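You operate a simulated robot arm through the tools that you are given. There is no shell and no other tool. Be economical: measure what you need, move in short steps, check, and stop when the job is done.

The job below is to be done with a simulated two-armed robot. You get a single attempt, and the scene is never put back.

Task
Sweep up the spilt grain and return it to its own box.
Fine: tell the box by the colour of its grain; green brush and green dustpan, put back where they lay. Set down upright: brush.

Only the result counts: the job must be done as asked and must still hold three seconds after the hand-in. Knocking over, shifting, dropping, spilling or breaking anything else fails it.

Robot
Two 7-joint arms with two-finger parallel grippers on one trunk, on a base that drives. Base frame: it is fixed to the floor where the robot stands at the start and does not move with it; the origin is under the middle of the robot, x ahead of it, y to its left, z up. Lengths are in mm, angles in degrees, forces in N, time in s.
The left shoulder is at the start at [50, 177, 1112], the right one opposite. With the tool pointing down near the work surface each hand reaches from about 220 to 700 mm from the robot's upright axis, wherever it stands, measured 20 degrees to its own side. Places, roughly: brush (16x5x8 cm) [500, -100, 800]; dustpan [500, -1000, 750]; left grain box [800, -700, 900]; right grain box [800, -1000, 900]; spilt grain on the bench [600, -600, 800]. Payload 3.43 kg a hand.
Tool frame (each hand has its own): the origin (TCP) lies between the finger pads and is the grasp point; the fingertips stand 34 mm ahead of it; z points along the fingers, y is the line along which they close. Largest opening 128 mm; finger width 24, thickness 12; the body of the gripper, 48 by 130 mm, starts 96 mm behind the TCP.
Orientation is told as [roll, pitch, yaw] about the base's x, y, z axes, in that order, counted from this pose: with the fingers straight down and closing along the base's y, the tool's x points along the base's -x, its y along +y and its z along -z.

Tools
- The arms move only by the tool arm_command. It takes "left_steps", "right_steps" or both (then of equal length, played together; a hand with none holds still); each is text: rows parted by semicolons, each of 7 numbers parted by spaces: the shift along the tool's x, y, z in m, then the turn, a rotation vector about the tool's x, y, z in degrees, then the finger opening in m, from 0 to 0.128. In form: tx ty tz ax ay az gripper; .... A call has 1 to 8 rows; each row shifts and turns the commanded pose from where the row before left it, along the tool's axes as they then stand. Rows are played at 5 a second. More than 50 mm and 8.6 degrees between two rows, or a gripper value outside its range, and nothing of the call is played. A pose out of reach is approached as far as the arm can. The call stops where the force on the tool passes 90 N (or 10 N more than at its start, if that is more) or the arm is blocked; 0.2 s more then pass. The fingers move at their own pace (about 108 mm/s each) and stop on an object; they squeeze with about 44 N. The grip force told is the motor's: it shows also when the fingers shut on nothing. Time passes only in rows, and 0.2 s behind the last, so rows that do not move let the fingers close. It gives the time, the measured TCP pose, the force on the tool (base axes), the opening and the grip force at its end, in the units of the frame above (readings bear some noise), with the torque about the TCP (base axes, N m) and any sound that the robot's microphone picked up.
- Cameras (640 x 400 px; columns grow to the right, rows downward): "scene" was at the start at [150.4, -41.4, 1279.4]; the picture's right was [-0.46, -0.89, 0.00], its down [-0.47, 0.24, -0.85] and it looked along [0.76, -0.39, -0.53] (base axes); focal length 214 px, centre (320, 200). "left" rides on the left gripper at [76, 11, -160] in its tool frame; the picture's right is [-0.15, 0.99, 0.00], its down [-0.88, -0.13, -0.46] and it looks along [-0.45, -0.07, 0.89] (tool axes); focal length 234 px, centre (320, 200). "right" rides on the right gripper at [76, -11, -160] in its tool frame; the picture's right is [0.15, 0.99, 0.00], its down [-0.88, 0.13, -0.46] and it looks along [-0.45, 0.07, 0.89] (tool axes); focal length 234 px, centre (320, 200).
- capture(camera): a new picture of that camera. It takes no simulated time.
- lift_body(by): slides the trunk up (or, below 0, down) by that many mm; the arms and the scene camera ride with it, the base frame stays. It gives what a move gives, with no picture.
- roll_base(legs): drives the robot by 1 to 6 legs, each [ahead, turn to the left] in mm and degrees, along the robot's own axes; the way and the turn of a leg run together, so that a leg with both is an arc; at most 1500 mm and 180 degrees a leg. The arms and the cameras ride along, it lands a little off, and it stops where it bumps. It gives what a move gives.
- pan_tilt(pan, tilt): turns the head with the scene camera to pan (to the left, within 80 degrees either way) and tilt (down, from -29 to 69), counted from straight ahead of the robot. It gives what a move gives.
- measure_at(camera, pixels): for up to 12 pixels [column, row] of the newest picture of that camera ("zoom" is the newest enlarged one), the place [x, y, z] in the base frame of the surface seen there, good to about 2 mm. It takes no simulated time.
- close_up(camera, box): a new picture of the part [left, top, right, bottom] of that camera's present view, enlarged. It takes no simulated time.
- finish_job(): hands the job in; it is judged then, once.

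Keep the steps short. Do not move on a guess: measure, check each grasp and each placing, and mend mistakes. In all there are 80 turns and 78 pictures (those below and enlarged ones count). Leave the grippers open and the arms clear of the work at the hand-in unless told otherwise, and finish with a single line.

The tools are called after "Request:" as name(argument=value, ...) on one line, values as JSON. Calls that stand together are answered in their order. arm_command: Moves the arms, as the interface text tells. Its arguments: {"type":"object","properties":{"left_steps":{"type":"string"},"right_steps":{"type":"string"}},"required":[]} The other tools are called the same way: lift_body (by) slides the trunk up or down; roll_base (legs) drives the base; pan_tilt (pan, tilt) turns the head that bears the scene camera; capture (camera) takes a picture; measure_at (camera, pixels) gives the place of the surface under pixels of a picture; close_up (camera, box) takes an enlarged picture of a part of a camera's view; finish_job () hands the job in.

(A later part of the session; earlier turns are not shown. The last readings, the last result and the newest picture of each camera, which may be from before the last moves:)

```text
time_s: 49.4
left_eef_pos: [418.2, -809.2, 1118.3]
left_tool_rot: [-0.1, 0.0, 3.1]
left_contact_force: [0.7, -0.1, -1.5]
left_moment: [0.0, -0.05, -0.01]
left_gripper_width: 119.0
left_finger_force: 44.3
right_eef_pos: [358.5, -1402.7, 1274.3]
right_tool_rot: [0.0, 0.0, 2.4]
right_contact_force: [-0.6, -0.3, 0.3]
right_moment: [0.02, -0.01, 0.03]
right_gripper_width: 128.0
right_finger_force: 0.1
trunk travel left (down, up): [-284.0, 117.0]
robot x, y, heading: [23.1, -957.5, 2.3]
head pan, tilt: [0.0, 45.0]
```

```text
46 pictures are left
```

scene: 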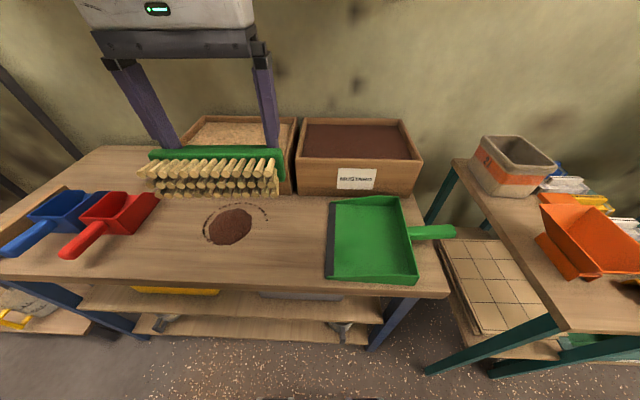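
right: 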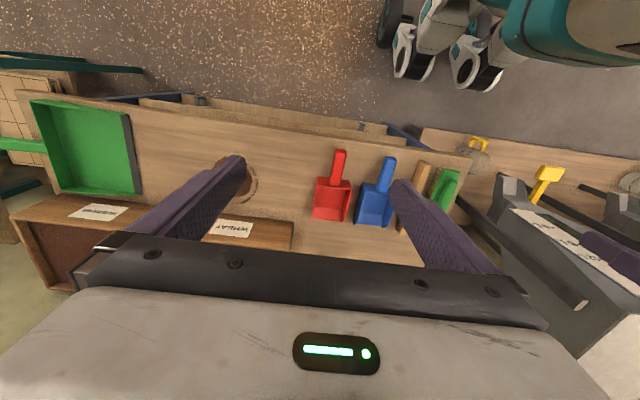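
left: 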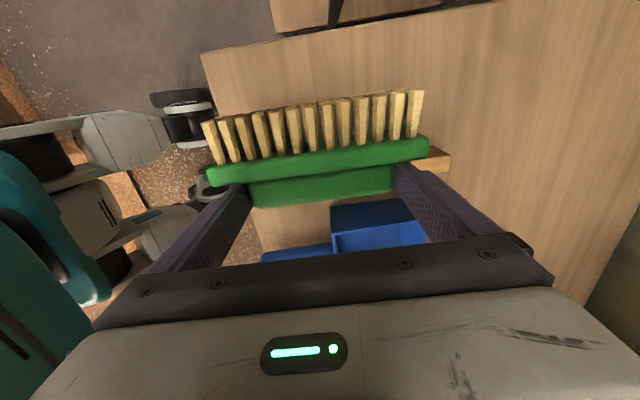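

Good view. I'll measure the pan (lip (330,202)–(328,276), back wall (405,200)–(415,280), handle (412,231)–(455,231)), the box rim, the spill ring and the bench edge.

Request:
measure_at(camera="scene", pixels=[[333, 202], [328, 277], [401, 199], [416, 278], [416, 232], [436, 231], [452, 231], [436, 227], [436, 236], [370, 240], [331, 199], [329, 240]])

Request:
measure_at(camera="scene", pixels=[[303, 120], [298, 160], [408, 121], [421, 162], [355, 140], [314, 158], [206, 240], [266, 218], [240, 204], [228, 226], [250, 284], [335, 294]])

Request:
close_up(camera="scene", box=[300, 180, 460, 280])

```text
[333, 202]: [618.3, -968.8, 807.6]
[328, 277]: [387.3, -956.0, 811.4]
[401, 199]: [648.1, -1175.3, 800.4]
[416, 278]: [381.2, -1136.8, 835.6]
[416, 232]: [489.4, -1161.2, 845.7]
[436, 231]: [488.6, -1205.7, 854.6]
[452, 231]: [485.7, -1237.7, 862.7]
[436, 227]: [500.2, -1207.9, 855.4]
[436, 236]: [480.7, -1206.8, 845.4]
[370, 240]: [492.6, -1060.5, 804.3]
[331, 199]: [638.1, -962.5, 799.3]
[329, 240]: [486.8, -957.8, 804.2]
```

```text
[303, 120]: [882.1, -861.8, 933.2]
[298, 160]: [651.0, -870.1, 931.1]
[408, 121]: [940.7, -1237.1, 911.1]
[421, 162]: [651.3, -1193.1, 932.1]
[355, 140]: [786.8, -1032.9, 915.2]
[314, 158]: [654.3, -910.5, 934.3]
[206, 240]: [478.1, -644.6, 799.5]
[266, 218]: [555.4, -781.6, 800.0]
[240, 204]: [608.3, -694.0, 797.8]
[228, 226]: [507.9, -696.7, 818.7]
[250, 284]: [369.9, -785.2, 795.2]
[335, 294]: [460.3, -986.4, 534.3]
```

```text
4.00 times, centred on (380, 230) of scene
```

zoom: 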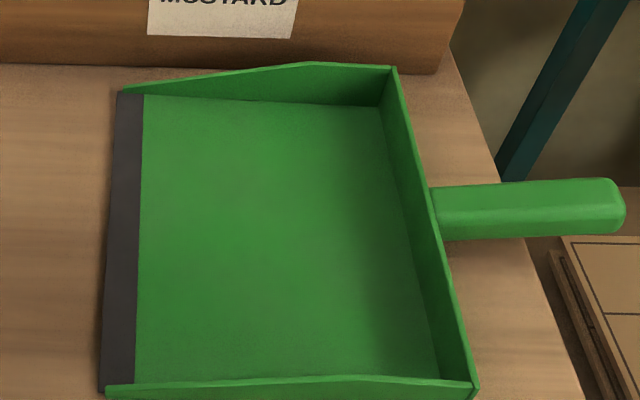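

Measured: the pan lip is at y≈-955, x 378–632, with its handle at x≈490, y -1165…-1245, z≈846–863. The box rim is at z 932, x 651–882, y -866…-1193. I'll set the brush upright on the free bench spot around (460,-862) between spill and pan. First I'll move above it and start tipping the hand forward.

Request:
arm_command(left_steps="-0.005 -0.012 0.03 0 0 3 0.05;-0.005 -0.012 0.03 0 0 0 0.05;-0.005 -0.012 0.03 0 0 0 0.05;-0.005 -0.012 0.02 0 0 0 0.05;0 0 0 0 -8.5 0 0.05;0 0 0 0 -8.5 0 0.05;0 0 0 0 -8.5 0 0.05;0 0 0 0 -8.5 0 0.05")

Request:
arm_command(left_steps="0 0 0 0 -8.5 0 0.05;0 0 0 0 -8.5 0 0.05;0 0 0 0 -8.5 0 0.05;0 0 0 0 -8.5 0 0.05;0 0 0 0 -8.5 0 0.05;0 0 0 0 0 0 0.05")

Request:
capture(camera="scene")

```text
time_s: 51.2
left_eef_pos: [437.6, -856.0, 1008.9]
left_tool_rot: [-0.3, -34.1, 0.2]
left_contact_force: [-0.1, 0.1, -1.7]
left_moment: [0.01, 0.01, 0.04]
left_gripper_width: 119.3
left_finger_force: 44.6
right_eef_pos: [358.4, -1401.9, 1274.8]
right_tool_rot: [0.0, 0.0, 2.5]
right_contact_force: [0.0, -0.2, -0.1]
right_moment: [0.01, 0.01, 0.01]
right_gripper_width: 128.0
right_finger_force: 0.0
trunk travel left (down, up): [-284.0, 117.0]
robot x, y, heading: [23.0, -954.2, 2.4]
head pan, tilt: [0.0, 45.0]
```

```text
time_s: 52.6
left_eef_pos: [449.6, -866.0, 1007.4]
left_tool_rot: [-0.7, -76.7, 0.9]
left_contact_force: [0.0, -0.3, -2.3]
left_moment: [0.02, 0.03, 0.01]
left_gripper_width: 119.5
left_finger_force: 43.7
left hand out of reach, approached as far as the arm can: row 4
right_eef_pos: [358.9, -1401.7, 1273.9]
right_tool_rot: [0.1, 0.0, 2.4]
right_contact_force: [0.6, -0.3, -0.6]
right_moment: [-0.05, -0.02, -0.06]
right_gripper_width: 128.0
right_finger_force: 0.0
trunk travel left (down, up): [-284.0, 117.0]
robot x, y, heading: [23.8, -952.7, 2.1]
head pan, tilt: [0.0, 45.0]
```

```text
44 pictures are left
```

scene: 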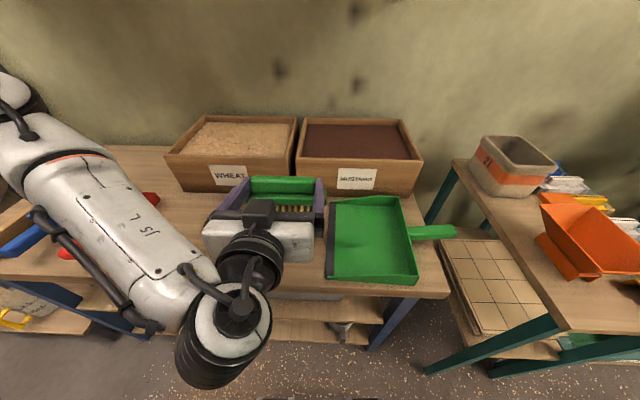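

The hand tips to 77°, enough since the brush rights itself from about 13°. I'll shift 10 mm left to clear the pan lip, then lower the trunk most of the way.

Request:
arm_command(left_steps="0 0.006 0 0 0 0 0.05;0 0.005 0 0 0 0 0.05;0 0 0 0 0 0 0.05")

Request:
lift_body(by=-110)

Request:
close_up(camera="scene", box=[190, 150, 350, 250])

```text
time_s: 53.4
left_eef_pos: [453.5, -861.4, 1004.8]
left_tool_rot: [-0.4, -76.4, 0.5]
left_contact_force: [0.4, -0.1, -1.6]
left_moment: [0.0, 0.03, -0.01]
left_gripper_width: 119.1
left_finger_force: 43.8
left hand out of reach, approached as far as the arm can: row 1, 2
right_eef_pos: [357.9, -1401.0, 1274.2]
right_tool_rot: [0.0, 0.0, 2.4]
right_contact_force: [-0.4, 0.2, 0.1]
right_moment: [0.0, -0.02, 0.0]
right_gripper_width: 128.0
right_finger_force: 0.1
trunk travel left (down, up): [-284.0, 117.0]
robot x, y, heading: [29.4, -954.3, 2.5]
head pan, tilt: [0.0, 45.0]
```

```text
time_s: 54.8
left_eef_pos: [455.3, -860.5, 895.6]
left_tool_rot: [-0.5, -76.4, 0.7]
left_contact_force: [-0.8, 0.3, -0.8]
left_moment: [-0.02, 0.01, 0.01]
left_gripper_width: 119.4
left_finger_force: 44.3
right_eef_pos: [358.3, -1402.6, 1164.7]
right_tool_rot: [0.0, 0.0, 2.4]
right_contact_force: [0.4, 0.6, -0.1]
right_moment: [-0.02, 0.0, -0.01]
right_gripper_width: 128.0
right_finger_force: 0.1
trunk travel left (down, up): [-174.0, 227.0]
robot x, y, heading: [25.0, -951.2, 2.5]
head pan, tilt: [0.0, 45.0]
```

```text
4.00 times, centred on (270, 200) of scene
```

zoom: 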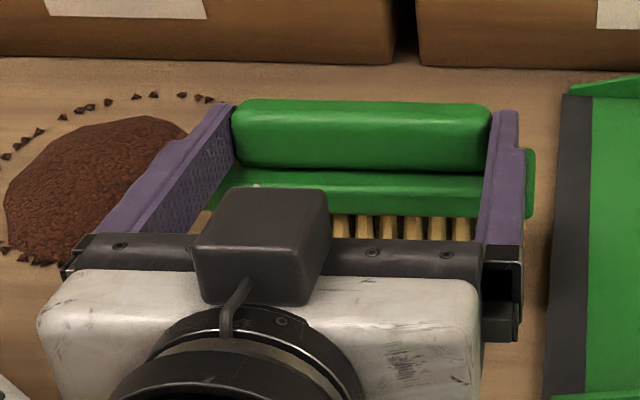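

The brush hovers clear of the lip. Contact is expected near TCP z≈870, so I'll lower 23 mm more.

Request:
lift_body(by=-23)

Request:
close_up(camera="scene", box=[190, 150, 350, 250])

Request:
measure_at(camera="zoom", pixels=[[360, 95], [360, 140], [480, 95], [530, 180], [575, 200], [360, 195]])

```text
time_s: 55.5
left_eef_pos: [454.8, -861.3, 872.0]
left_tool_rot: [-0.4, -76.5, 0.5]
left_contact_force: [0.0, -0.4, -1.3]
left_moment: [-0.03, 0.01, 0.01]
left_gripper_width: 119.0
left_finger_force: 43.9
right_eef_pos: [358.1, -1402.3, 1141.1]
right_tool_rot: [0.0, 0.0, 2.5]
right_contact_force: [-0.3, 0.3, -0.6]
right_moment: [-0.01, -0.03, 0.0]
right_gripper_width: 127.9
right_finger_force: 0.1
trunk travel left (down, up): [-151.0, 250.0]
robot x, y, heading: [26.4, -953.3, 2.5]
head pan, tilt: [0.0, 45.0]
```

```text
4.00 times, centred on (270, 200) of scene
```

zoom: 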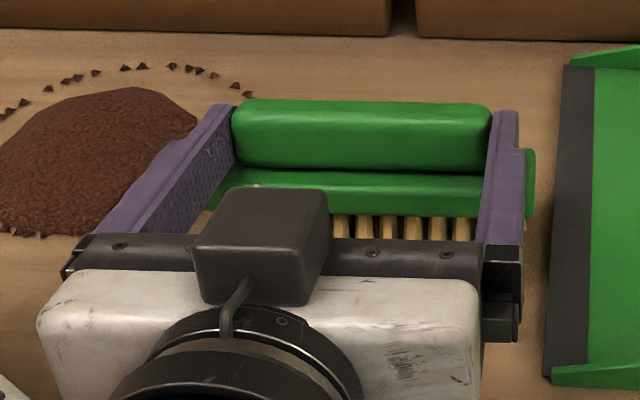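

```text
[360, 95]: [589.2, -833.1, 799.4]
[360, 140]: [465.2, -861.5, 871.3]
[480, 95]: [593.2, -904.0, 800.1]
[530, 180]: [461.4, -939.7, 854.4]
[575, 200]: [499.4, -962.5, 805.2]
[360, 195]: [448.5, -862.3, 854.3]
```

Block edge at z 854 suggests about 1–2 mm of gap. I'll lower 2 mm more and then open slowly.

Request:
lift_body(by=-2)

Request:
arm_command(left_steps="0 0 0 0 0 0 0.128;0 0 0 0 0 0 0.128;0 0 0 0 0 0 0.128")

Request:
close_up(camera="scene", box=[190, 150, 350, 250])

Request:
measure_at(camera="zoom", pixels=[[360, 95], [360, 140], [480, 95], [530, 180], [575, 200], [360, 195]])

```text
time_s: 56.0
left_eef_pos: [454.4, -862.5, 870.5]
left_tool_rot: [-0.4, -76.5, 0.6]
left_contact_force: [0.1, -0.7, -1.9]
left_moment: [-0.01, 0.01, 0.01]
left_gripper_width: 119.3
left_finger_force: 44.0
right_eef_pos: [358.7, -1402.8, 1139.1]
right_tool_rot: [0.0, 0.0, 2.4]
right_contact_force: [0.2, 0.1, -0.6]
right_moment: [-0.01, 0.05, -0.02]
right_gripper_width: 127.9
right_finger_force: 0.0
trunk travel left (down, up): [-149.0, 252.0]
robot x, y, heading: [24.6, -952.8, 2.3]
head pan, tilt: [0.0, 45.0]
```

```text
time_s: 56.8
left_eef_pos: [454.1, -861.6, 870.1]
left_tool_rot: [-0.3, -76.4, 0.6]
left_contact_force: [0.3, 0.1, -0.1]
left_moment: [0.05, 0.01, 0.0]
left_gripper_width: 128.2
left_finger_force: 0.1
right_eef_pos: [358.7, -1401.7, 1140.2]
right_tool_rot: [0.0, 0.0, 2.4]
right_contact_force: [0.1, 0.3, -0.8]
right_moment: [-0.01, 0.02, -0.02]
right_gripper_width: 128.2
right_finger_force: 0.1
trunk travel left (down, up): [-149.0, 252.0]
robot x, y, heading: [24.0, -950.2, 2.1]
head pan, tilt: [0.0, 45.0]
```

```text
4.00 times, centred on (270, 200) of scene
```

zoom: 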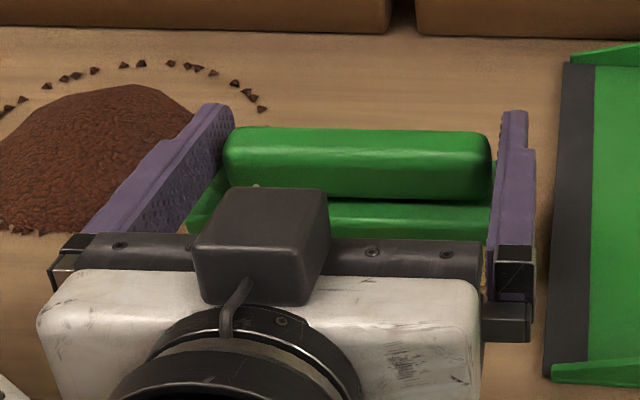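

```text
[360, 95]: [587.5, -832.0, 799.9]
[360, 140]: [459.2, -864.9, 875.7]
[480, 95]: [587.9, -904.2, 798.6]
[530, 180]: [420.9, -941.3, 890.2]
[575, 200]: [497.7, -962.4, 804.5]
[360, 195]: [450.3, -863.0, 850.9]
```

The brush stands upright (handle top at z 876). Raising the trunk slides the fingers straight up, off the handle ends.

Request:
lift_body(by=150)

Request:
arm_command(left_steps="0 0 -0.01 0 8 0 0.06;0 0 0 0 8.5 0 0.06;0 0 0 0 8.5 0 0.06;0 0 0 0 8.5 0 0.06;0 0 0 0 8.5 0 0.06;0 0 0 0 8.5 0 0.06;0 0 0 0 8.5 0 0.06;0 0 0 0 8.5 0 0.06")

Request:
capture(camera="scene")

```text
time_s: 58.5
left_eef_pos: [455.4, -862.0, 1019.9]
left_tool_rot: [-0.4, -76.4, 0.6]
left_contact_force: [0.3, 0.4, 0.5]
left_moment: [-0.01, 0.03, -0.03]
left_gripper_width: 127.7
left_finger_force: 0.1
right_eef_pos: [358.1, -1402.7, 1288.8]
right_tool_rot: [0.0, 0.1, 2.4]
right_contact_force: [-0.3, -0.2, 0.2]
right_moment: [0.01, -0.03, 0.01]
right_gripper_width: 128.0
right_finger_force: 0.0
trunk travel left (down, up): [-299.0, 102.0]
robot x, y, heading: [19.9, -950.0, 2.3]
head pan, tilt: [0.0, 45.0]
```

```text
time_s: 60.4
left_eef_pos: [449.1, -866.0, 1021.3]
left_tool_rot: [-0.1, -8.9, 0.2]
left_contact_force: [-0.3, 0.2, -0.6]
left_moment: [0.02, 0.01, -0.01]
left_gripper_width: 59.6
left_finger_force: 0.1
left hand out of reach, approached as far as the arm can: row 1
right_eef_pos: [359.0, -1402.1, 1289.3]
right_tool_rot: [0.0, 0.0, 2.3]
right_contact_force: [0.4, 0.2, -0.8]
right_moment: [-0.02, -0.01, 0.01]
right_gripper_width: 127.8
right_finger_force: 0.0
trunk travel left (down, up): [-299.0, 102.0]
robot x, y, heading: [20.2, -953.3, 2.6]
head pan, tilt: [0.0, 45.0]
```

```text
40 pictures are left
```

scene: 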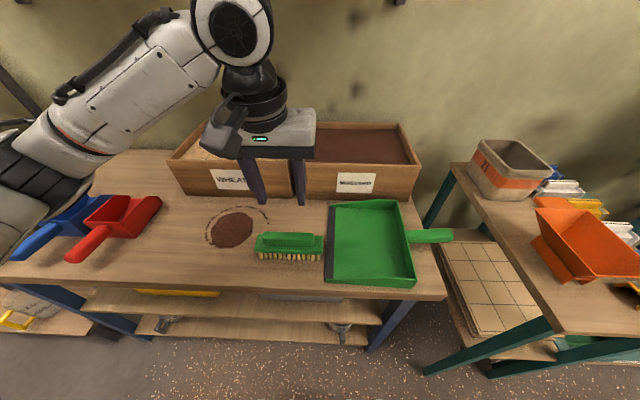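

The brush stands upright. To get it back in its original sense later, I'll grasp it with the hand at yaw +90, now turning in the air.

Request:
arm_command(left_steps="0 0 0 0 8.5 0 0.07;0 0 0 0 0 -8.5 0.07;0 0 0 0 0 -8.5 0.07;0 0 0 0 0 -8.5 0.07;0 0 0 0 0 -8.5 0.07;0 0 0 0 0 -8.5 0.07;0 0 0 0 0 -8.5 0.07;0 0 0 0 0 -8.5 0.07")

Request:
arm_command(left_steps="0 0 0 0 0 -8.5 0.07;0 0 0 0 0 -8.5 0.07;0 0 0 0 0 -8.5 0.07;0 0 0 0 0 -5 0.07;0 0 0 0 0 0 0.07;0 0 0 0 0 0 0.07")

Request:
close_up(camera="scene", box=[210, 190, 370, 290])

Request:
measure_at(camera="zoom", pixels=[[190, 185], [320, 185], [440, 190], [182, 225], [440, 240], [310, 225], [165, 200], [452, 210]])

```text
time_s: 62.1
left_eef_pos: [449.3, -865.0, 1021.7]
left_tool_rot: [-0.6, -0.2, 59.8]
left_contact_force: [0.1, 0.0, -0.2]
left_moment: [-0.01, -0.02, 0.02]
left_gripper_width: 70.2
left_finger_force: 0.1
right_eef_pos: [358.5, -1402.3, 1289.3]
right_tool_rot: [-0.1, 0.0, 2.3]
right_contact_force: [-0.6, 0.0, -0.7]
right_moment: [0.0, -0.03, 0.02]
right_gripper_width: 128.0
right_finger_force: 0.1
trunk travel left (down, up): [-299.0, 102.0]
robot x, y, heading: [25.0, -951.1, 2.4]
head pan, tilt: [0.0, 45.0]
```

```text
time_s: 63.5
left_eef_pos: [447.5, -865.3, 1023.7]
left_tool_rot: [-0.5, 0.2, 90.3]
left_contact_force: [-0.5, 0.1, 0.2]
left_moment: [0.03, 0.0, -0.01]
left_gripper_width: 70.0
left_finger_force: 0.0
right_eef_pos: [358.0, -1402.4, 1289.2]
right_tool_rot: [0.0, 0.0, 2.4]
right_contact_force: [1.1, 0.4, -0.4]
right_moment: [0.02, 0.01, 0.02]
right_gripper_width: 128.2
right_finger_force: 0.1
trunk travel left (down, up): [-299.0, 102.0]
robot x, y, heading: [23.3, -953.1, 2.2]
head pan, tilt: [0.0, 45.0]
```

```text
4.00 times, centred on (290, 240) of scene
```

zoom: 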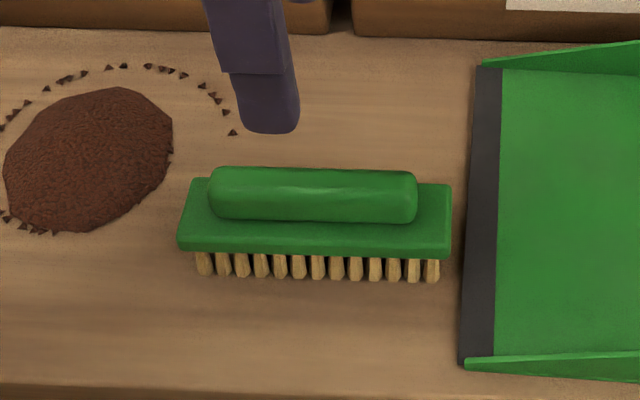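

```text
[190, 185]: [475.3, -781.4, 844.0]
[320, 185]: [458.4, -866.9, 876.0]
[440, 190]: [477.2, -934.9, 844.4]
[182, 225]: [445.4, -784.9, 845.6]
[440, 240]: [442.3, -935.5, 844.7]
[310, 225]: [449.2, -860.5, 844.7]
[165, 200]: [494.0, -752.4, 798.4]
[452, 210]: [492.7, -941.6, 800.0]
```

The brush centre is (460,-860), its block 38 mm wide. I'll align and descend to z 900.

Request:
arm_command(left_steps="-0.005 -0.012 0.03 0 0 0 0.064;0 0 0.03 0 0 0 0.064;0 0 0.03 0 0 0 0.064;0 0 0.03 0 0 0 0.064;0 0 0 0 0 0 0.064;0 0 0 0 0 0 0.064")

Request:
capture(camera="left")

```text
time_s: 65.0
left_eef_pos: [460.2, -862.0, 901.3]
left_tool_rot: [-0.6, 0.1, 90.2]
left_contact_force: [0.7, -0.7, 0.1]
left_moment: [-0.03, 0.0, 0.0]
left_gripper_width: 63.9
left_finger_force: 0.1
right_eef_pos: [357.9, -1402.3, 1289.3]
right_tool_rot: [-0.1, 0.1, 2.5]
right_contact_force: [-0.1, -0.5, 0.1]
right_moment: [0.03, 0.03, -0.02]
right_gripper_width: 128.0
right_finger_force: 0.1
trunk travel left (down, up): [-299.0, 102.0]
robot x, y, heading: [23.2, -953.1, 2.4]
head pan, tilt: [0.0, 45.0]
```

```text
38 pictures are left
```

left: 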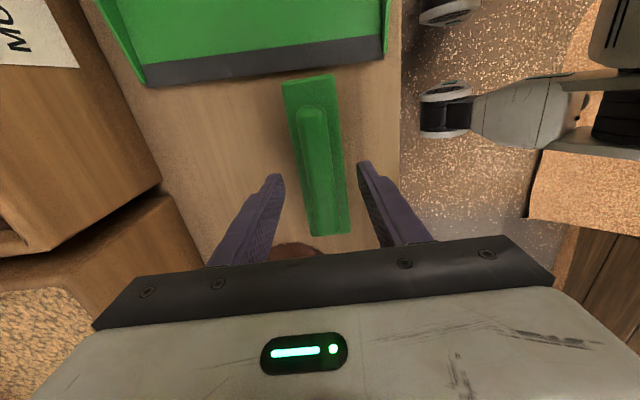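

It is well centred. I'll descend to z 852 with tips beside the block's straight sides, and close.

Request:
arm_command(left_steps="0 0 0.025 -0.6 0 0 0.064;0 0 0.024 0 0 0 0.064;0 0 0 0 0 0 0.064;0 0 0 0 0 0 0.02;0 0 0 0 0 0 0.02;0 0 0 0 0 0 0.02")

Request:
arm_command(left_steps="0 0 -0.005 0 0 0 0.02;0 0 -0.01 0 0 0 0.02;0 0 -0.01 0 0 0 0.02;0 0 -0.01 0 0 0 0.02;0 0 -0.015 0 0 0 0.02;0 0 -0.015 0 0 0 0.02;0 0 -0.015 0 0 0 0.02;0 0 0 0 0 0 0.02")

Request:
close_up(camera="scene", box=[210, 170, 370, 270])

```text
time_s: 66.3
left_eef_pos: [460.7, -860.4, 852.4]
left_tool_rot: [0.1, 0.2, 90.1]
left_contact_force: [1.0, 0.6, 0.0]
left_moment: [0.03, -0.04, -0.02]
left_gripper_width: 45.2
left_finger_force: 43.9
right_eef_pos: [358.5, -1401.5, 1289.7]
right_tool_rot: [-0.1, 0.0, 2.4]
right_contact_force: [0.0, -0.8, -0.3]
right_moment: [0.0, 0.0, -0.02]
right_gripper_width: 128.1
right_finger_force: 0.1
trunk travel left (down, up): [-299.0, 102.0]
robot x, y, heading: [22.7, -951.6, 2.1]
head pan, tilt: [0.0, 45.0]
```

```text
time_s: 68.2
left_eef_pos: [461.0, -859.3, 935.4]
left_tool_rot: [0.1, 0.1, 90.2]
left_contact_force: [-0.1, -0.3, -1.8]
left_moment: [0.01, 0.04, 0.0]
left_gripper_width: 45.2
left_finger_force: 43.5
right_eef_pos: [358.4, -1402.3, 1289.6]
right_tool_rot: [0.1, 0.0, 2.4]
right_contact_force: [0.8, 0.6, -0.8]
right_moment: [0.02, 0.01, 0.02]
right_gripper_width: 127.9
right_finger_force: 0.0
trunk travel left (down, up): [-299.0, 102.0]
robot x, y, heading: [24.3, -950.3, 2.4]
head pan, tilt: [0.0, 45.0]
```

```text
4.00 times, centred on (290, 220) of scene
```

zoom: 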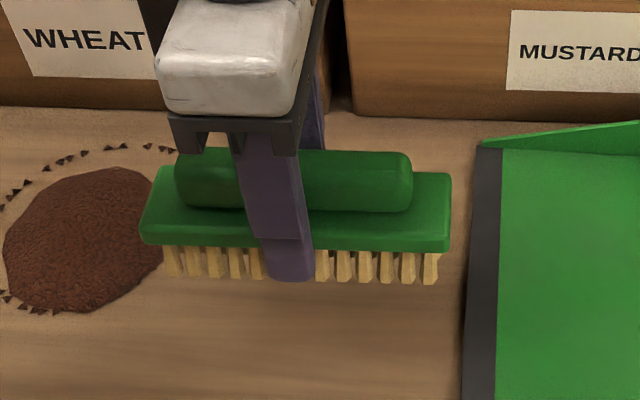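

The block grip is firm at 45 mm. With it, the bristles touch the bench at TCP z 852.4. Now I'll turn the left hand (brush) back to yaw 0 while the right hand turns to yaw +90 for the pan handle, both in the air.

Request:
arm_command(left_steps="0 0 -0.02 0 0 8.5 0.02;0 0 -0.02 0 0 8.5 0.02;0 0 -0.02 0 0 8.5 0.02;0 0 -0.02 0 0 8.5 0.02;0 0 0 0 0 8.5 0.02;0 0 0 0 0 8.5 0.02;0 0 0 0 0 8.5 0.02;0 0 0 0 0 8.5 0.02", right_steps="0 0 0 0 0 -8.5 0.1;0 0 0 0 0 -8.5 0.1;0 0 0 0 0 -8.5 0.1;0 0 0 0 0 -8.5 0.1;0 0 0 0 0 -8.5 0.1;0 0 0 0 0 -8.5 0.1;0 0 0 0 0 -8.5 0.1;0 0 0 0 0 -8.5 0.1")

Request:
arm_command(left_steps="0 0 0 0 0 8.5 0.02;0 0 0 0 0 8.5 0.02;0 0 0 0 0 5 0.02;-0.016 0.045 0 0 0 0 0.02;-0.016 0.045 0 0 0 0 0.02;-0.016 0.045 0 0 0 0 0.02;-0.016 0.045 0 0 0 0 0.02;0 0.045 0 0 0 0 0.02", right_steps="0 0 0 0 0 -8.5 0.1;0 0 0 0 0 -8.5 0.1;0 0 0 0 0 -2.6 0.1;0 0 0 0 -8 0 0.1;0 0 0 0 -8 0 0.1;0 0 0 0 -8 0 0.1;0 0 0 0 -8 0 0.1;0 0 0 0 -8 0 0.1")

Request:
capture(camera="right")

Request:
capture(camera="scene")

```text
time_s: 70.0
left_eef_pos: [459.0, -860.0, 1013.4]
left_tool_rot: [-0.1, 0.1, 22.0]
left_contact_force: [-0.6, 0.4, -1.6]
left_moment: [-0.02, 0.0, 0.01]
left_gripper_width: 45.4
left_finger_force: 44.1
right_eef_pos: [358.7, -1401.7, 1288.9]
right_tool_rot: [0.0, 0.1, 70.5]
right_contact_force: [-0.6, 0.0, 0.6]
right_moment: [-0.01, 0.0, 0.01]
right_gripper_width: 100.2
right_finger_force: 0.2
trunk travel left (down, up): [-299.0, 102.0]
robot x, y, heading: [27.6, -956.2, 2.4]
head pan, tilt: [0.0, 45.0]
```

```text
time_s: 71.8
left_eef_pos: [523.3, -637.3, 1010.4]
left_tool_rot: [-0.1, 0.1, 0.1]
left_contact_force: [0.2, 0.2, -1.0]
left_moment: [-0.01, -0.02, -0.01]
left_gripper_width: 45.1
left_finger_force: 44.2
right_eef_pos: [357.5, -1378.2, 1244.7]
right_tool_rot: [-0.2, -40.0, 90.0]
right_contact_force: [0.1, -0.4, -0.6]
right_moment: [-0.01, 0.02, -0.03]
right_gripper_width: 100.1
right_finger_force: 0.1
right hand out of reach, approached as far as the arm can: row 5, 6, 7, 8
trunk travel left (down, up): [-299.0, 102.0]
robot x, y, heading: [21.3, -952.4, 2.5]
head pan, tilt: [0.0, 45.0]
```

```text
36 pictures are left
```

right: 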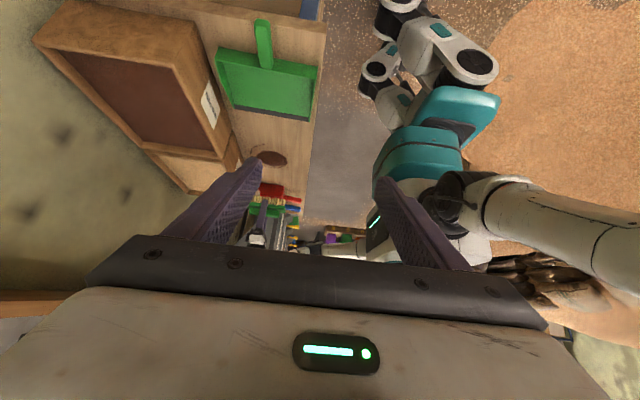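

```text
35 pictures are left
```

scene: 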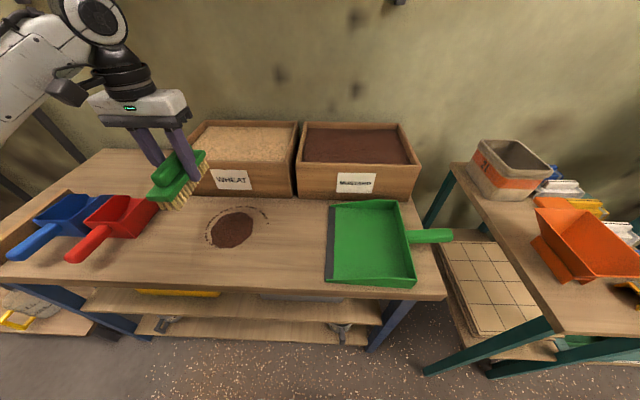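

The right hand is tilted 40° as planned. I'll move it to a standoff 80 mm short of the handle along its pointing direction.

Request:
arm_command(right_steps="0.0152 -0.0163 0.0412 0 0 0 0.07;0.0152 -0.0163 0.0412 0 0 0 0.07;0.0152 -0.0163 0.0412 0 0 0 0.07;0.0152 -0.0163 0.0412 0 0 0 0.07;0.0152 -0.0163 0.0412 0 0 0 0.07;0.0152 -0.0163 0.0412 0 0 0 0.07;0.0152 -0.0163 0.0412 0 0 0 0.07;0.0152 -0.0163 0.0412 0 0 0 0.07")

Request:
capture(camera="right")

Request:
close_up(camera="scene", box=[320, 140, 480, 240])

```text
time_s: 73.5
left_eef_pos: [524.6, -637.8, 1011.4]
left_tool_rot: [-0.1, 0.0, 0.3]
left_contact_force: [0.4, -0.9, -1.4]
left_moment: [0.01, 0.0, 0.0]
left_gripper_width: 45.1
left_finger_force: 44.3
right_eef_pos: [488.3, -1259.2, 913.1]
right_tool_rot: [-0.1, -40.0, 89.9]
right_contact_force: [0.9, -0.4, 0.6]
right_moment: [-0.01, -0.01, 0.02]
right_gripper_width: 70.1
right_finger_force: 0.0
trunk travel left (down, up): [-299.0, 102.0]
robot x, y, heading: [22.7, -952.0, 2.3]
head pan, tilt: [0.0, 45.0]
```

```text
34 pictures are left
```

right: 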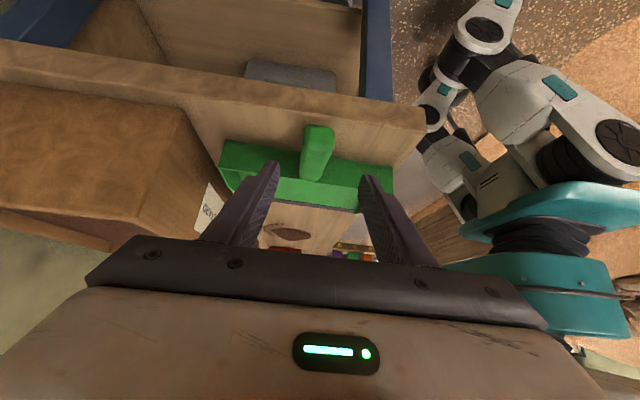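

```text
4.00 times, centred on (400, 190) of scene
```

zoom: 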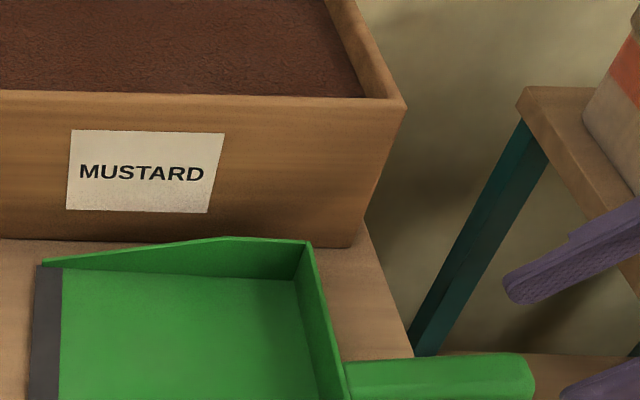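

Now I'll measure the handle in the right picture: end (318,135), sides near (303,160) and (332,160), and the wall junction (315,178).

Request:
measure_at(camera="right", pixels=[[318, 130], [308, 150], [317, 150], [326, 150], [303, 172], [312, 172], [321, 172], [318, 178], [330, 140], [306, 135], [260, 165], [360, 182]])

```text
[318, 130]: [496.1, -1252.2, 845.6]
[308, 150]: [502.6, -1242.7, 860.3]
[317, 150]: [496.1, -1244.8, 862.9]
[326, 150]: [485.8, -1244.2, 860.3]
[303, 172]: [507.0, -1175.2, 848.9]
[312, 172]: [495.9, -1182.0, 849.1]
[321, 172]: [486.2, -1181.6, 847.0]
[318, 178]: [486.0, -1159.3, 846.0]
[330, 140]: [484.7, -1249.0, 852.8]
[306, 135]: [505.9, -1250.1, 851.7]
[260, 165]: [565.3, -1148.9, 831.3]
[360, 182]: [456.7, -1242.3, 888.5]
```

The handle centreline is x≈495, 26 mm wide. I'll shift 7 mm, advance 80 mm along the tool and close.

Request:
arm_command(right_steps="0 -0.0067 0.02 0 0 0 0.07;0 0 0.03 0 0 0 0.07;0 0 0.03 0 0 0 0.07;0 0 0 0 0 0 0.07;0 0 0 0 0 0 0.005;0 0 0 0 0 0 0.005;0 0 0 0 0 0 0.005")

Request:
capture(camera="right")

Request:
close_up(camera="scene", box=[320, 170, 480, 270])

```text
time_s: 75.2
left_eef_pos: [522.7, -637.9, 1010.3]
left_tool_rot: [0.0, 0.2, 0.3]
left_contact_force: [-0.6, 0.6, -0.8]
left_moment: [0.01, 0.0, -0.02]
left_gripper_width: 45.1
left_finger_force: 44.2
right_eef_pos: [494.5, -1208.3, 853.3]
right_tool_rot: [0.0, -40.1, 90.0]
right_contact_force: [-0.9, 0.4, 0.1]
right_moment: [0.16, -0.17, -0.08]
right_gripper_width: 29.6
right_finger_force: 44.1
trunk travel left (down, up): [-299.0, 102.0]
robot x, y, heading: [22.3, -951.0, 2.4]
head pan, tilt: [0.0, 45.0]
```

```text
32 pictures are left
```

right: 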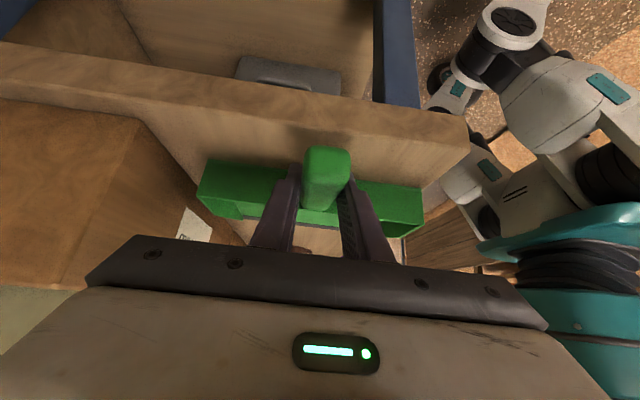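

```text
4.00 times, centred on (400, 220) of scene
```

zoom: 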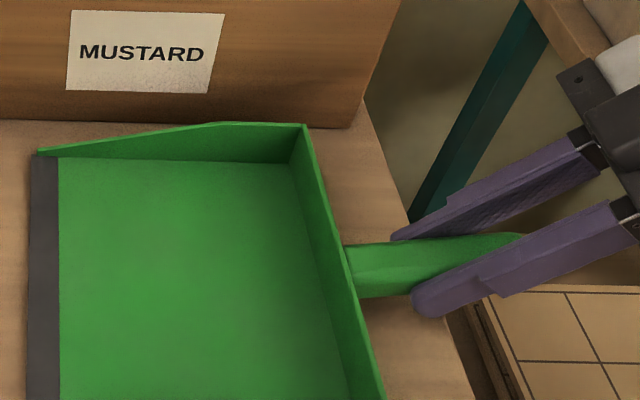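

The pan handle is gripped at 29.6 mm. I note its home: right TCP (494.5,-1208.3,853.3), rotation (0,-40,90). Now I'll slide the pan flat along the bench 153 mm toward the spill, so the lip stops about 15 mm short of the stray grains.

Request:
arm_command(right_steps="-0.01465 0 0.0123 0 0 0 0.005;-0.01465 0 0.0123 0 0 0 0.005;-0.01465 0 0.0123 0 0 0 0.005;-0.01465 0 0.0123 0 0 0 0.005;-0.01465 0 0.0123 0 0 0 0.005;-0.01465 0 0.0123 0 0 0 0.005;-0.01465 0 0.0123 0 0 0 0.005;-0.01465 0 0.0123 0 0 0 0.005")

Request:
capture(camera="scene")

Request:
close_up(camera="scene", box=[180, 180, 340, 280])

Request:
measure_at(camera="zoom", pixels=[[350, 120], [335, 220], [330, 370], [375, 210], [350, 125], [325, 220], [100, 215], [120, 140], [250, 100], [350, 165], [325, 290], [160, 270]])

```text
time_s: 77.0
left_eef_pos: [523.3, -637.9, 1010.7]
left_tool_rot: [-0.2, 0.2, 0.2]
left_contact_force: [0.0, 1.0, -1.3]
left_moment: [0.0, 0.0, 0.0]
left_gripper_width: 45.3
left_finger_force: 44.0
right_eef_pos: [494.7, -1055.1, 854.4]
right_tool_rot: [0.0, -39.9, 90.0]
right_contact_force: [-0.4, 0.5, -0.1]
right_moment: [0.15, -0.17, 0.08]
right_gripper_width: 29.5
right_finger_force: 44.3
trunk travel left (down, up): [-299.0, 102.0]
robot x, y, heading: [25.1, -954.6, 2.3]
head pan, tilt: [0.0, 45.0]
```

```text
30 pictures are left
```

scene: 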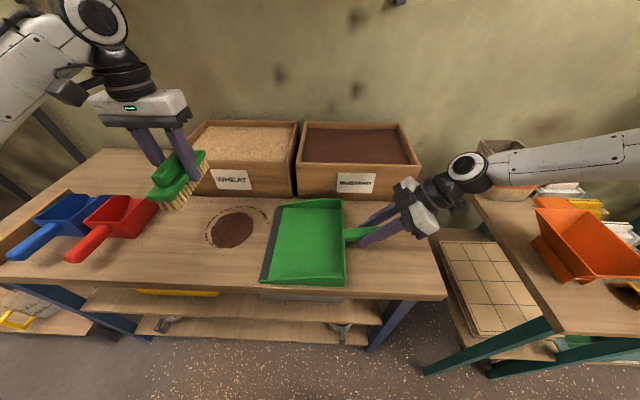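

```text
4.00 times, centred on (260, 230) of scene
```

zoom: 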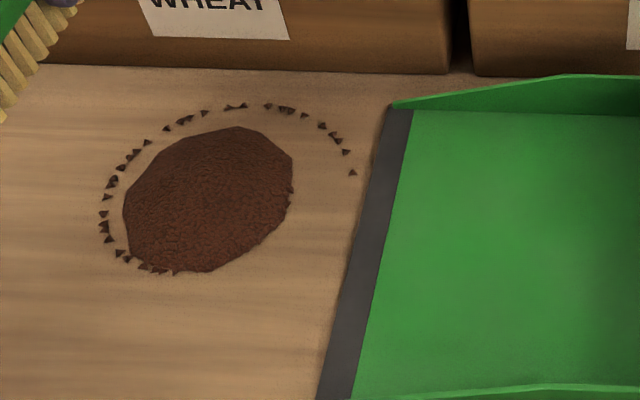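

```text
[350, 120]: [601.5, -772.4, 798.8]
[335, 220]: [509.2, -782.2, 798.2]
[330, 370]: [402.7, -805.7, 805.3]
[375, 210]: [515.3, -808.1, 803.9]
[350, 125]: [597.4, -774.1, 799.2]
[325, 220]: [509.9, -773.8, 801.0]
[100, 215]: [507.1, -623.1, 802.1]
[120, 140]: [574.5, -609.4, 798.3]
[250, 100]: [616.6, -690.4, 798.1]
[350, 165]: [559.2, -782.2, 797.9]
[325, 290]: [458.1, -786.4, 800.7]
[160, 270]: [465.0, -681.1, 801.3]
```

The lip is at y≈-797. The spill spans x 464–612, y -624…-783. I'll check the red scoop's edge, then bring the brush to the left of the spill at (545,-590).

Request:
measure_at(camera="scene", pixels=[[160, 200], [152, 210], [130, 195], [118, 225], [158, 197], [97, 195]])

Request:
arm_command(left_steps="-0.011 0.024 0 0 0 0 0.02;-0.011 0.022 0 0 0 0 0.02;0 0 0.035 0 0 0 0.02;0 0 0.035 0 0 0 0.02;0 0 0.035 0 0 0 0.02;0 0 0.025 0 0 0 0.02;0 0 0 0 0 0 0.02")

Request:
close_up(camera="scene", box=[120, 160, 280, 260])

```text
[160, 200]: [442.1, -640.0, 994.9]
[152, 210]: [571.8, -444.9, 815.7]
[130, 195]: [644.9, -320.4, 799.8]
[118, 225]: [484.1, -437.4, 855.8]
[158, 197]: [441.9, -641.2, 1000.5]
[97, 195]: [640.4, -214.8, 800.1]
```

```text
time_s: 78.5
left_eef_pos: [543.3, -591.5, 884.0]
left_tool_rot: [-0.1, 0.1, 0.2]
left_contact_force: [0.3, 0.5, -2.4]
left_moment: [0.02, 0.02, 0.01]
left_gripper_width: 45.1
left_finger_force: 44.3
right_eef_pos: [496.4, -1055.1, 853.0]
right_tool_rot: [0.1, -40.0, 89.9]
right_contact_force: [0.1, 0.1, -0.1]
right_moment: [-0.16, -0.03, -0.01]
right_gripper_width: 29.5
right_finger_force: 44.2
trunk travel left (down, up): [-299.0, 102.0]
robot x, y, heading: [24.9, -953.9, 2.1]
head pan, tilt: [0.0, 45.0]
```

```text
4.00 times, centred on (200, 210) of scene
```

zoom: 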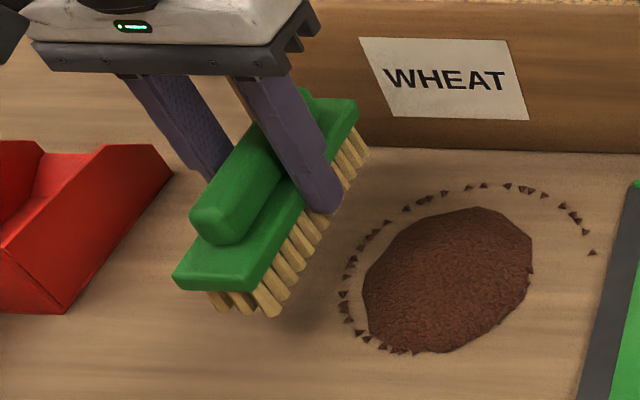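

Red scoop ends at y≈-450, so there is room. I'll lower the bristles to the bench and begin the first sweep toward the pan.

Request:
arm_command(left_steps="0 0 0.02 0 0 0 0.02;0 0 0.0115 0 0 0 0.02;0 -0.02 0 0 0 0 0.02;0 -0.02 0 0 0 0 0.02;0 -0.02 0 0 0 0 0.02;0 -0.02 0 0 0 0 0.02;0 -0.02 0 0 0 0 0.02;0 -0.02 0 0 0 0 0.02")

Request:
close_up(camera="scene", box=[180, 160, 340, 260])

```text
time_s: 80.3
left_eef_pos: [547.0, -708.4, 850.6]
left_tool_rot: [-0.2, 0.0, 0.2]
left_contact_force: [0.1, 2.9, 12.2]
left_moment: [0.16, 1.05, -0.29]
left_gripper_width: 45.1
left_finger_force: 44.8
right_eef_pos: [495.7, -1056.6, 852.8]
right_tool_rot: [0.0, -40.0, 90.0]
right_contact_force: [-0.1, -0.1, -0.5]
right_moment: [-0.22, 0.0, -0.05]
right_gripper_width: 29.3
right_finger_force: 43.8
trunk travel left (down, up): [-299.0, 102.0]
robot x, y, heading: [23.6, -951.6, 2.4]
head pan, tilt: [0.0, 45.0]
```

```text
4.00 times, centred on (260, 210) of scene
```

zoom: 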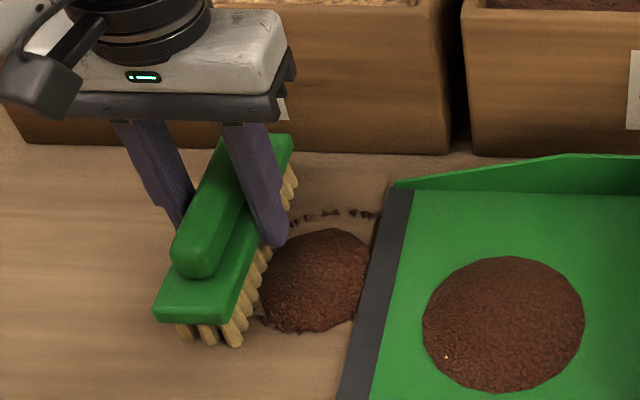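

It works: swept grain is gathering in the pan. Bench pressure is 12 N, so I'll ease up 1 mm, continue to the lip, then rise 6 mm over it and on into the pan.

Request:
arm_command(left_steps="0 -0.017 -0.001 0 0 0 0.02;0 -0.017 0 0 0 0 0.02;0 -0.017 0 0 0 0 0.02;0 -0.012 -0.003 0 0 0 0.02;0 -0.012 -0.003 0 0 0 0.02;0 -0.015 0 0 0 0 0.02;0 -0.015 0 0 0 0 0.02;0 0 0 0 0 0 0.02")

Request:
close_up(camera="scene", box=[180, 160, 340, 260])

```text
time_s: 82.2
left_eef_pos: [549.0, -808.4, 858.9]
left_tool_rot: [0.6, -0.1, 0.8]
left_contact_force: [3.1, 26.4, 2.8]
left_moment: [1.23, -0.16, 1.92]
left_gripper_width: 50.6
left_finger_force: 44.2
right_eef_pos: [496.3, -1056.7, 853.1]
right_tool_rot: [-0.2, -39.9, 89.9]
right_contact_force: [-2.1, -26.8, 3.9]
right_moment: [-0.85, -0.99, -2.32]
right_gripper_width: 31.1
right_finger_force: 44.0
trunk travel left (down, up): [-299.0, 102.0]
robot x, y, heading: [23.5, -952.0, 2.5]
head pan, tilt: [0.0, 45.0]
```

```text
4.00 times, centred on (260, 210) of scene
```

zoom: 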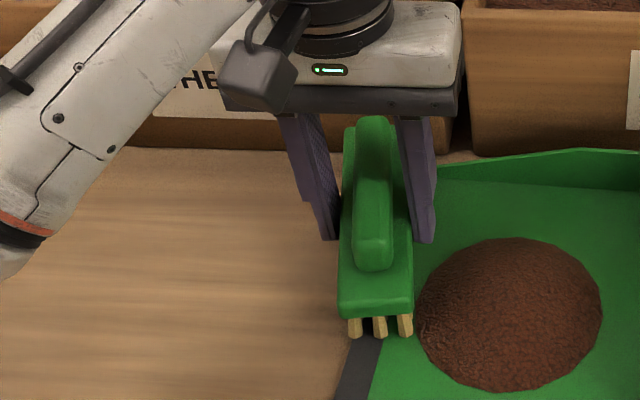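

All grain seems to be in the pan. The brush pressed on the pan's edge (26 N), so I'll back off a little, lift, and inspect the bench and the brush grip.

Request:
arm_command(left_steps="0 0.01 0 0 0 0 0.02;0 0.01 -0.004 0 0 0 0.02;0 0 -0.015 0 0 0 0.02;0 0.01 -0.02 0 0 0 0.02;0 0.02 -0.03 0 0 0 0.02;0 0.02 -0.03 0 0 0 0.02;0 0.03 -0.03 0 0 0 0.02;0 0 0 0 0 0 0.02")

Request:
close_up(camera="scene", box=[180, 160, 340, 260])

```text
time_s: 84.0
left_eef_pos: [548.2, -713.7, 988.6]
left_tool_rot: [-0.1, 0.1, 0.2]
left_contact_force: [-0.2, 0.1, -1.5]
left_moment: [0.0, -0.01, -0.01]
left_gripper_width: 45.1
left_finger_force: 44.0
right_eef_pos: [495.5, -1056.6, 853.2]
right_tool_rot: [0.0, -39.9, 89.9]
right_contact_force: [-1.0, 0.2, 0.1]
right_moment: [-0.22, -0.06, 0.0]
right_gripper_width: 29.4
right_finger_force: 44.0
trunk travel left (down, up): [-299.0, 102.0]
robot x, y, heading: [24.4, -950.7, 2.3]
head pan, tilt: [0.0, 45.0]
```

```text
4.00 times, centred on (260, 210) of scene
```

zoom: 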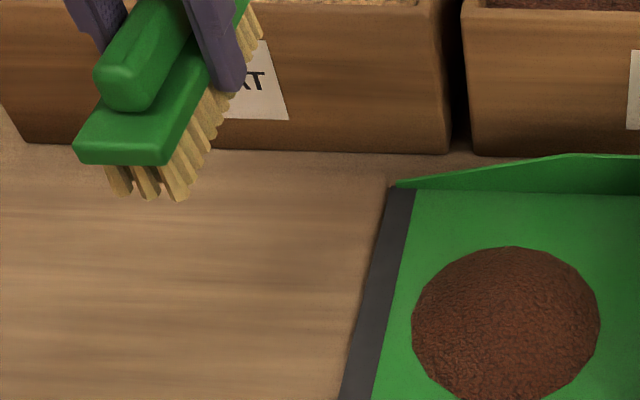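

The bench is clean and the brush is still firmly held. Now I'll lift the pan gently with the lip tipped up 10°, moving the brush hand aside at the same time.

Request:
arm_command(left_steps="0.01 0.02 0 0 0 0 0.02;0.01 0.02 0 0 0 0 0.02;0.01 0.02 0 0 0 0 0.02;0.01 0.02 0 0 0 0 0.02;0.01 0.02 0 0 0 0 0.02;0.01 0.01 0 0 0 0 0.02;0 0 0 0 0 0 0.02", right_steps="-0.0064 0 -0.0077 0 -3 0 0.005;-0.0067 0 -0.0074 0 -3 0 0.005;-0.007 0 -0.0071 0 -4 0 0.005;-0.0077 0 -0.0064 0 0 0 0.005;-0.0077 0 -0.0064 0 0 0 0.005;-0.0077 0 -0.0064 0 0 0 0.005;0 0 0 0 0 0 0.005")

Request:
capture(camera="scene")

```text
time_s: 85.5
left_eef_pos: [486.8, -602.2, 986.2]
left_tool_rot: [-0.1, 0.1, 0.1]
left_contact_force: [0.5, 0.1, -1.6]
left_moment: [0.06, -0.01, -0.01]
left_gripper_width: 45.3
left_finger_force: 43.8
right_eef_pos: [487.3, -1056.1, 922.9]
right_tool_rot: [0.0, -50.0, 90.0]
right_contact_force: [-0.5, -0.8, -2.9]
right_moment: [-0.24, 0.01, -0.03]
right_gripper_width: 29.7
right_finger_force: 44.1
right hand out of reach, approached as far as the arm can: row 3
trunk travel left (down, up): [-299.0, 102.0]
robot x, y, heading: [24.9, -949.4, 2.6]
head pan, tilt: [0.0, 45.0]
```

```text
24 pictures are left
```

scene: 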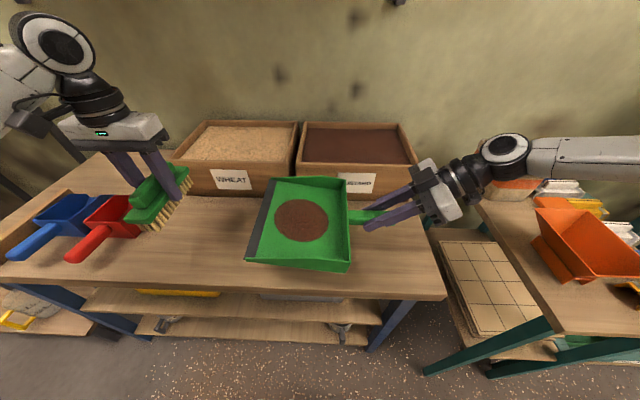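

The pan holds steady and the heap stays in it. I'll raise the trunk 100 mm, then turn the pan -90° about the vertical, so its lip points over the mustard box.

Request:
lift_body(by=100)

Request:
arm_command(right_steps="0 0 0 6.28 0 5.27 0.005;0 0 0 6.28 0 5.27 0.005;0 0 0 6.28 0 5.27 0.005;0 0 0 6.28 0 5.27 0.005;0 0 0 6.28 0 5.27 0.005;0 0 0 6.28 0 5.27 0.005;0 0 0 0 0 0 0.005")

Request:
capture(camera="scene")

```text
time_s: 86.9
left_eef_pos: [487.3, -603.4, 1086.4]
left_tool_rot: [-0.2, 0.1, 0.1]
left_contact_force: [0.4, -0.5, -2.2]
left_moment: [0.05, 0.01, 0.02]
left_gripper_width: 45.2
left_finger_force: 44.3
right_eef_pos: [486.5, -1058.3, 1022.7]
right_tool_rot: [0.0, -50.1, 89.9]
right_contact_force: [-0.6, 0.2, -3.3]
right_moment: [-0.26, 0.0, 0.02]
right_gripper_width: 29.5
right_finger_force: 44.1
trunk travel left (down, up): [-399.0, 2.0]
robot x, y, heading: [25.1, -949.7, 2.5]
head pan, tilt: [0.0, 45.0]
```

```text
time_s: 88.5
left_eef_pos: [487.5, -603.7, 1087.8]
left_tool_rot: [-0.1, 0.1, 0.2]
left_contact_force: [0.0, 0.3, -1.9]
left_moment: [0.0, 0.0, -0.01]
left_gripper_width: 45.0
left_finger_force: 43.8
right_eef_pos: [486.4, -1070.5, 1019.7]
right_tool_rot: [0.2, -50.2, 40.7]
right_contact_force: [-0.2, -0.7, -1.7]
right_moment: [-0.15, 0.22, 0.01]
right_gripper_width: 29.4
right_finger_force: 44.2
right hand out of reach, approached as far as the arm can: row 6
trunk travel left (down, up): [-399.0, 2.0]
robot x, y, heading: [23.9, -954.7, 2.2]
head pan, tilt: [0.0, 45.0]
```

```text
23 pictures are left
```

scene: 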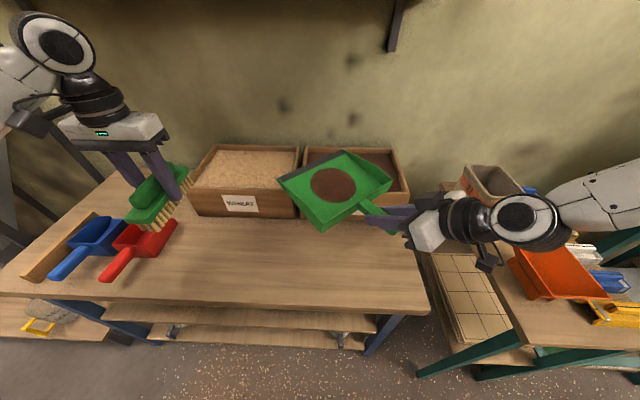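

The turn is halfway and the heap is steady. I'll continue the remaining 41°.

Request:
arm_command(right_steps="0 0 0 6.25 0 5.25 0.005;0 0 0 6.25 0 5.25 0.005;0 0 0 6.25 0 5.25 0.005;0 0 0 6.25 0 5.25 0.005;0 0 0 6.2 0 5.2 0.005;0 0 0 0 0 0 0.005;0 0 0 0 0 0 0.005")

Request:
capture(camera="scene")

Request:
measure_at(camera="scene", pixels=[[300, 150], [400, 150], [350, 152], [350, 190], [320, 210], [395, 210], [305, 175], [398, 175]])

```text
time_s: 90.1
left_eef_pos: [486.7, -602.7, 1087.1]
left_tool_rot: [0.0, 0.1, 0.2]
left_contact_force: [0.7, -1.1, -1.8]
left_moment: [0.0, 0.0, 0.01]
left_gripper_width: 45.2
left_finger_force: 43.8
right_eef_pos: [448.2, -1261.2, 963.4]
right_tool_rot: [0.9, -50.3, -0.1]
right_contact_force: [1.3, 0.2, -1.8]
right_moment: [0.0, 0.26, -0.01]
right_gripper_width: 29.5
right_finger_force: 44.3
right hand out of reach, approached as far as the arm can: row 1, 2, 3, 4, 5
trunk travel left (down, up): [-399.0, 2.0]
robot x, y, heading: [21.0, -956.6, 2.1]
head pan, tilt: [0.0, 45.0]
```

```text
22 pictures are left
```

scene: 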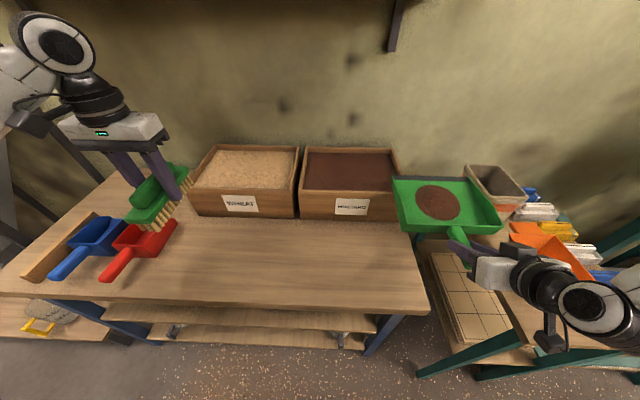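

```text
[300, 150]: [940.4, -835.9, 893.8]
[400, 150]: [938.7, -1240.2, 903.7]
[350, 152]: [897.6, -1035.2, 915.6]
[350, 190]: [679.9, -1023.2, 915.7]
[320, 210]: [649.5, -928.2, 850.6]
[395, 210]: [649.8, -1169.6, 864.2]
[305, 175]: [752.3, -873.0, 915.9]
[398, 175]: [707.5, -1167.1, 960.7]
```

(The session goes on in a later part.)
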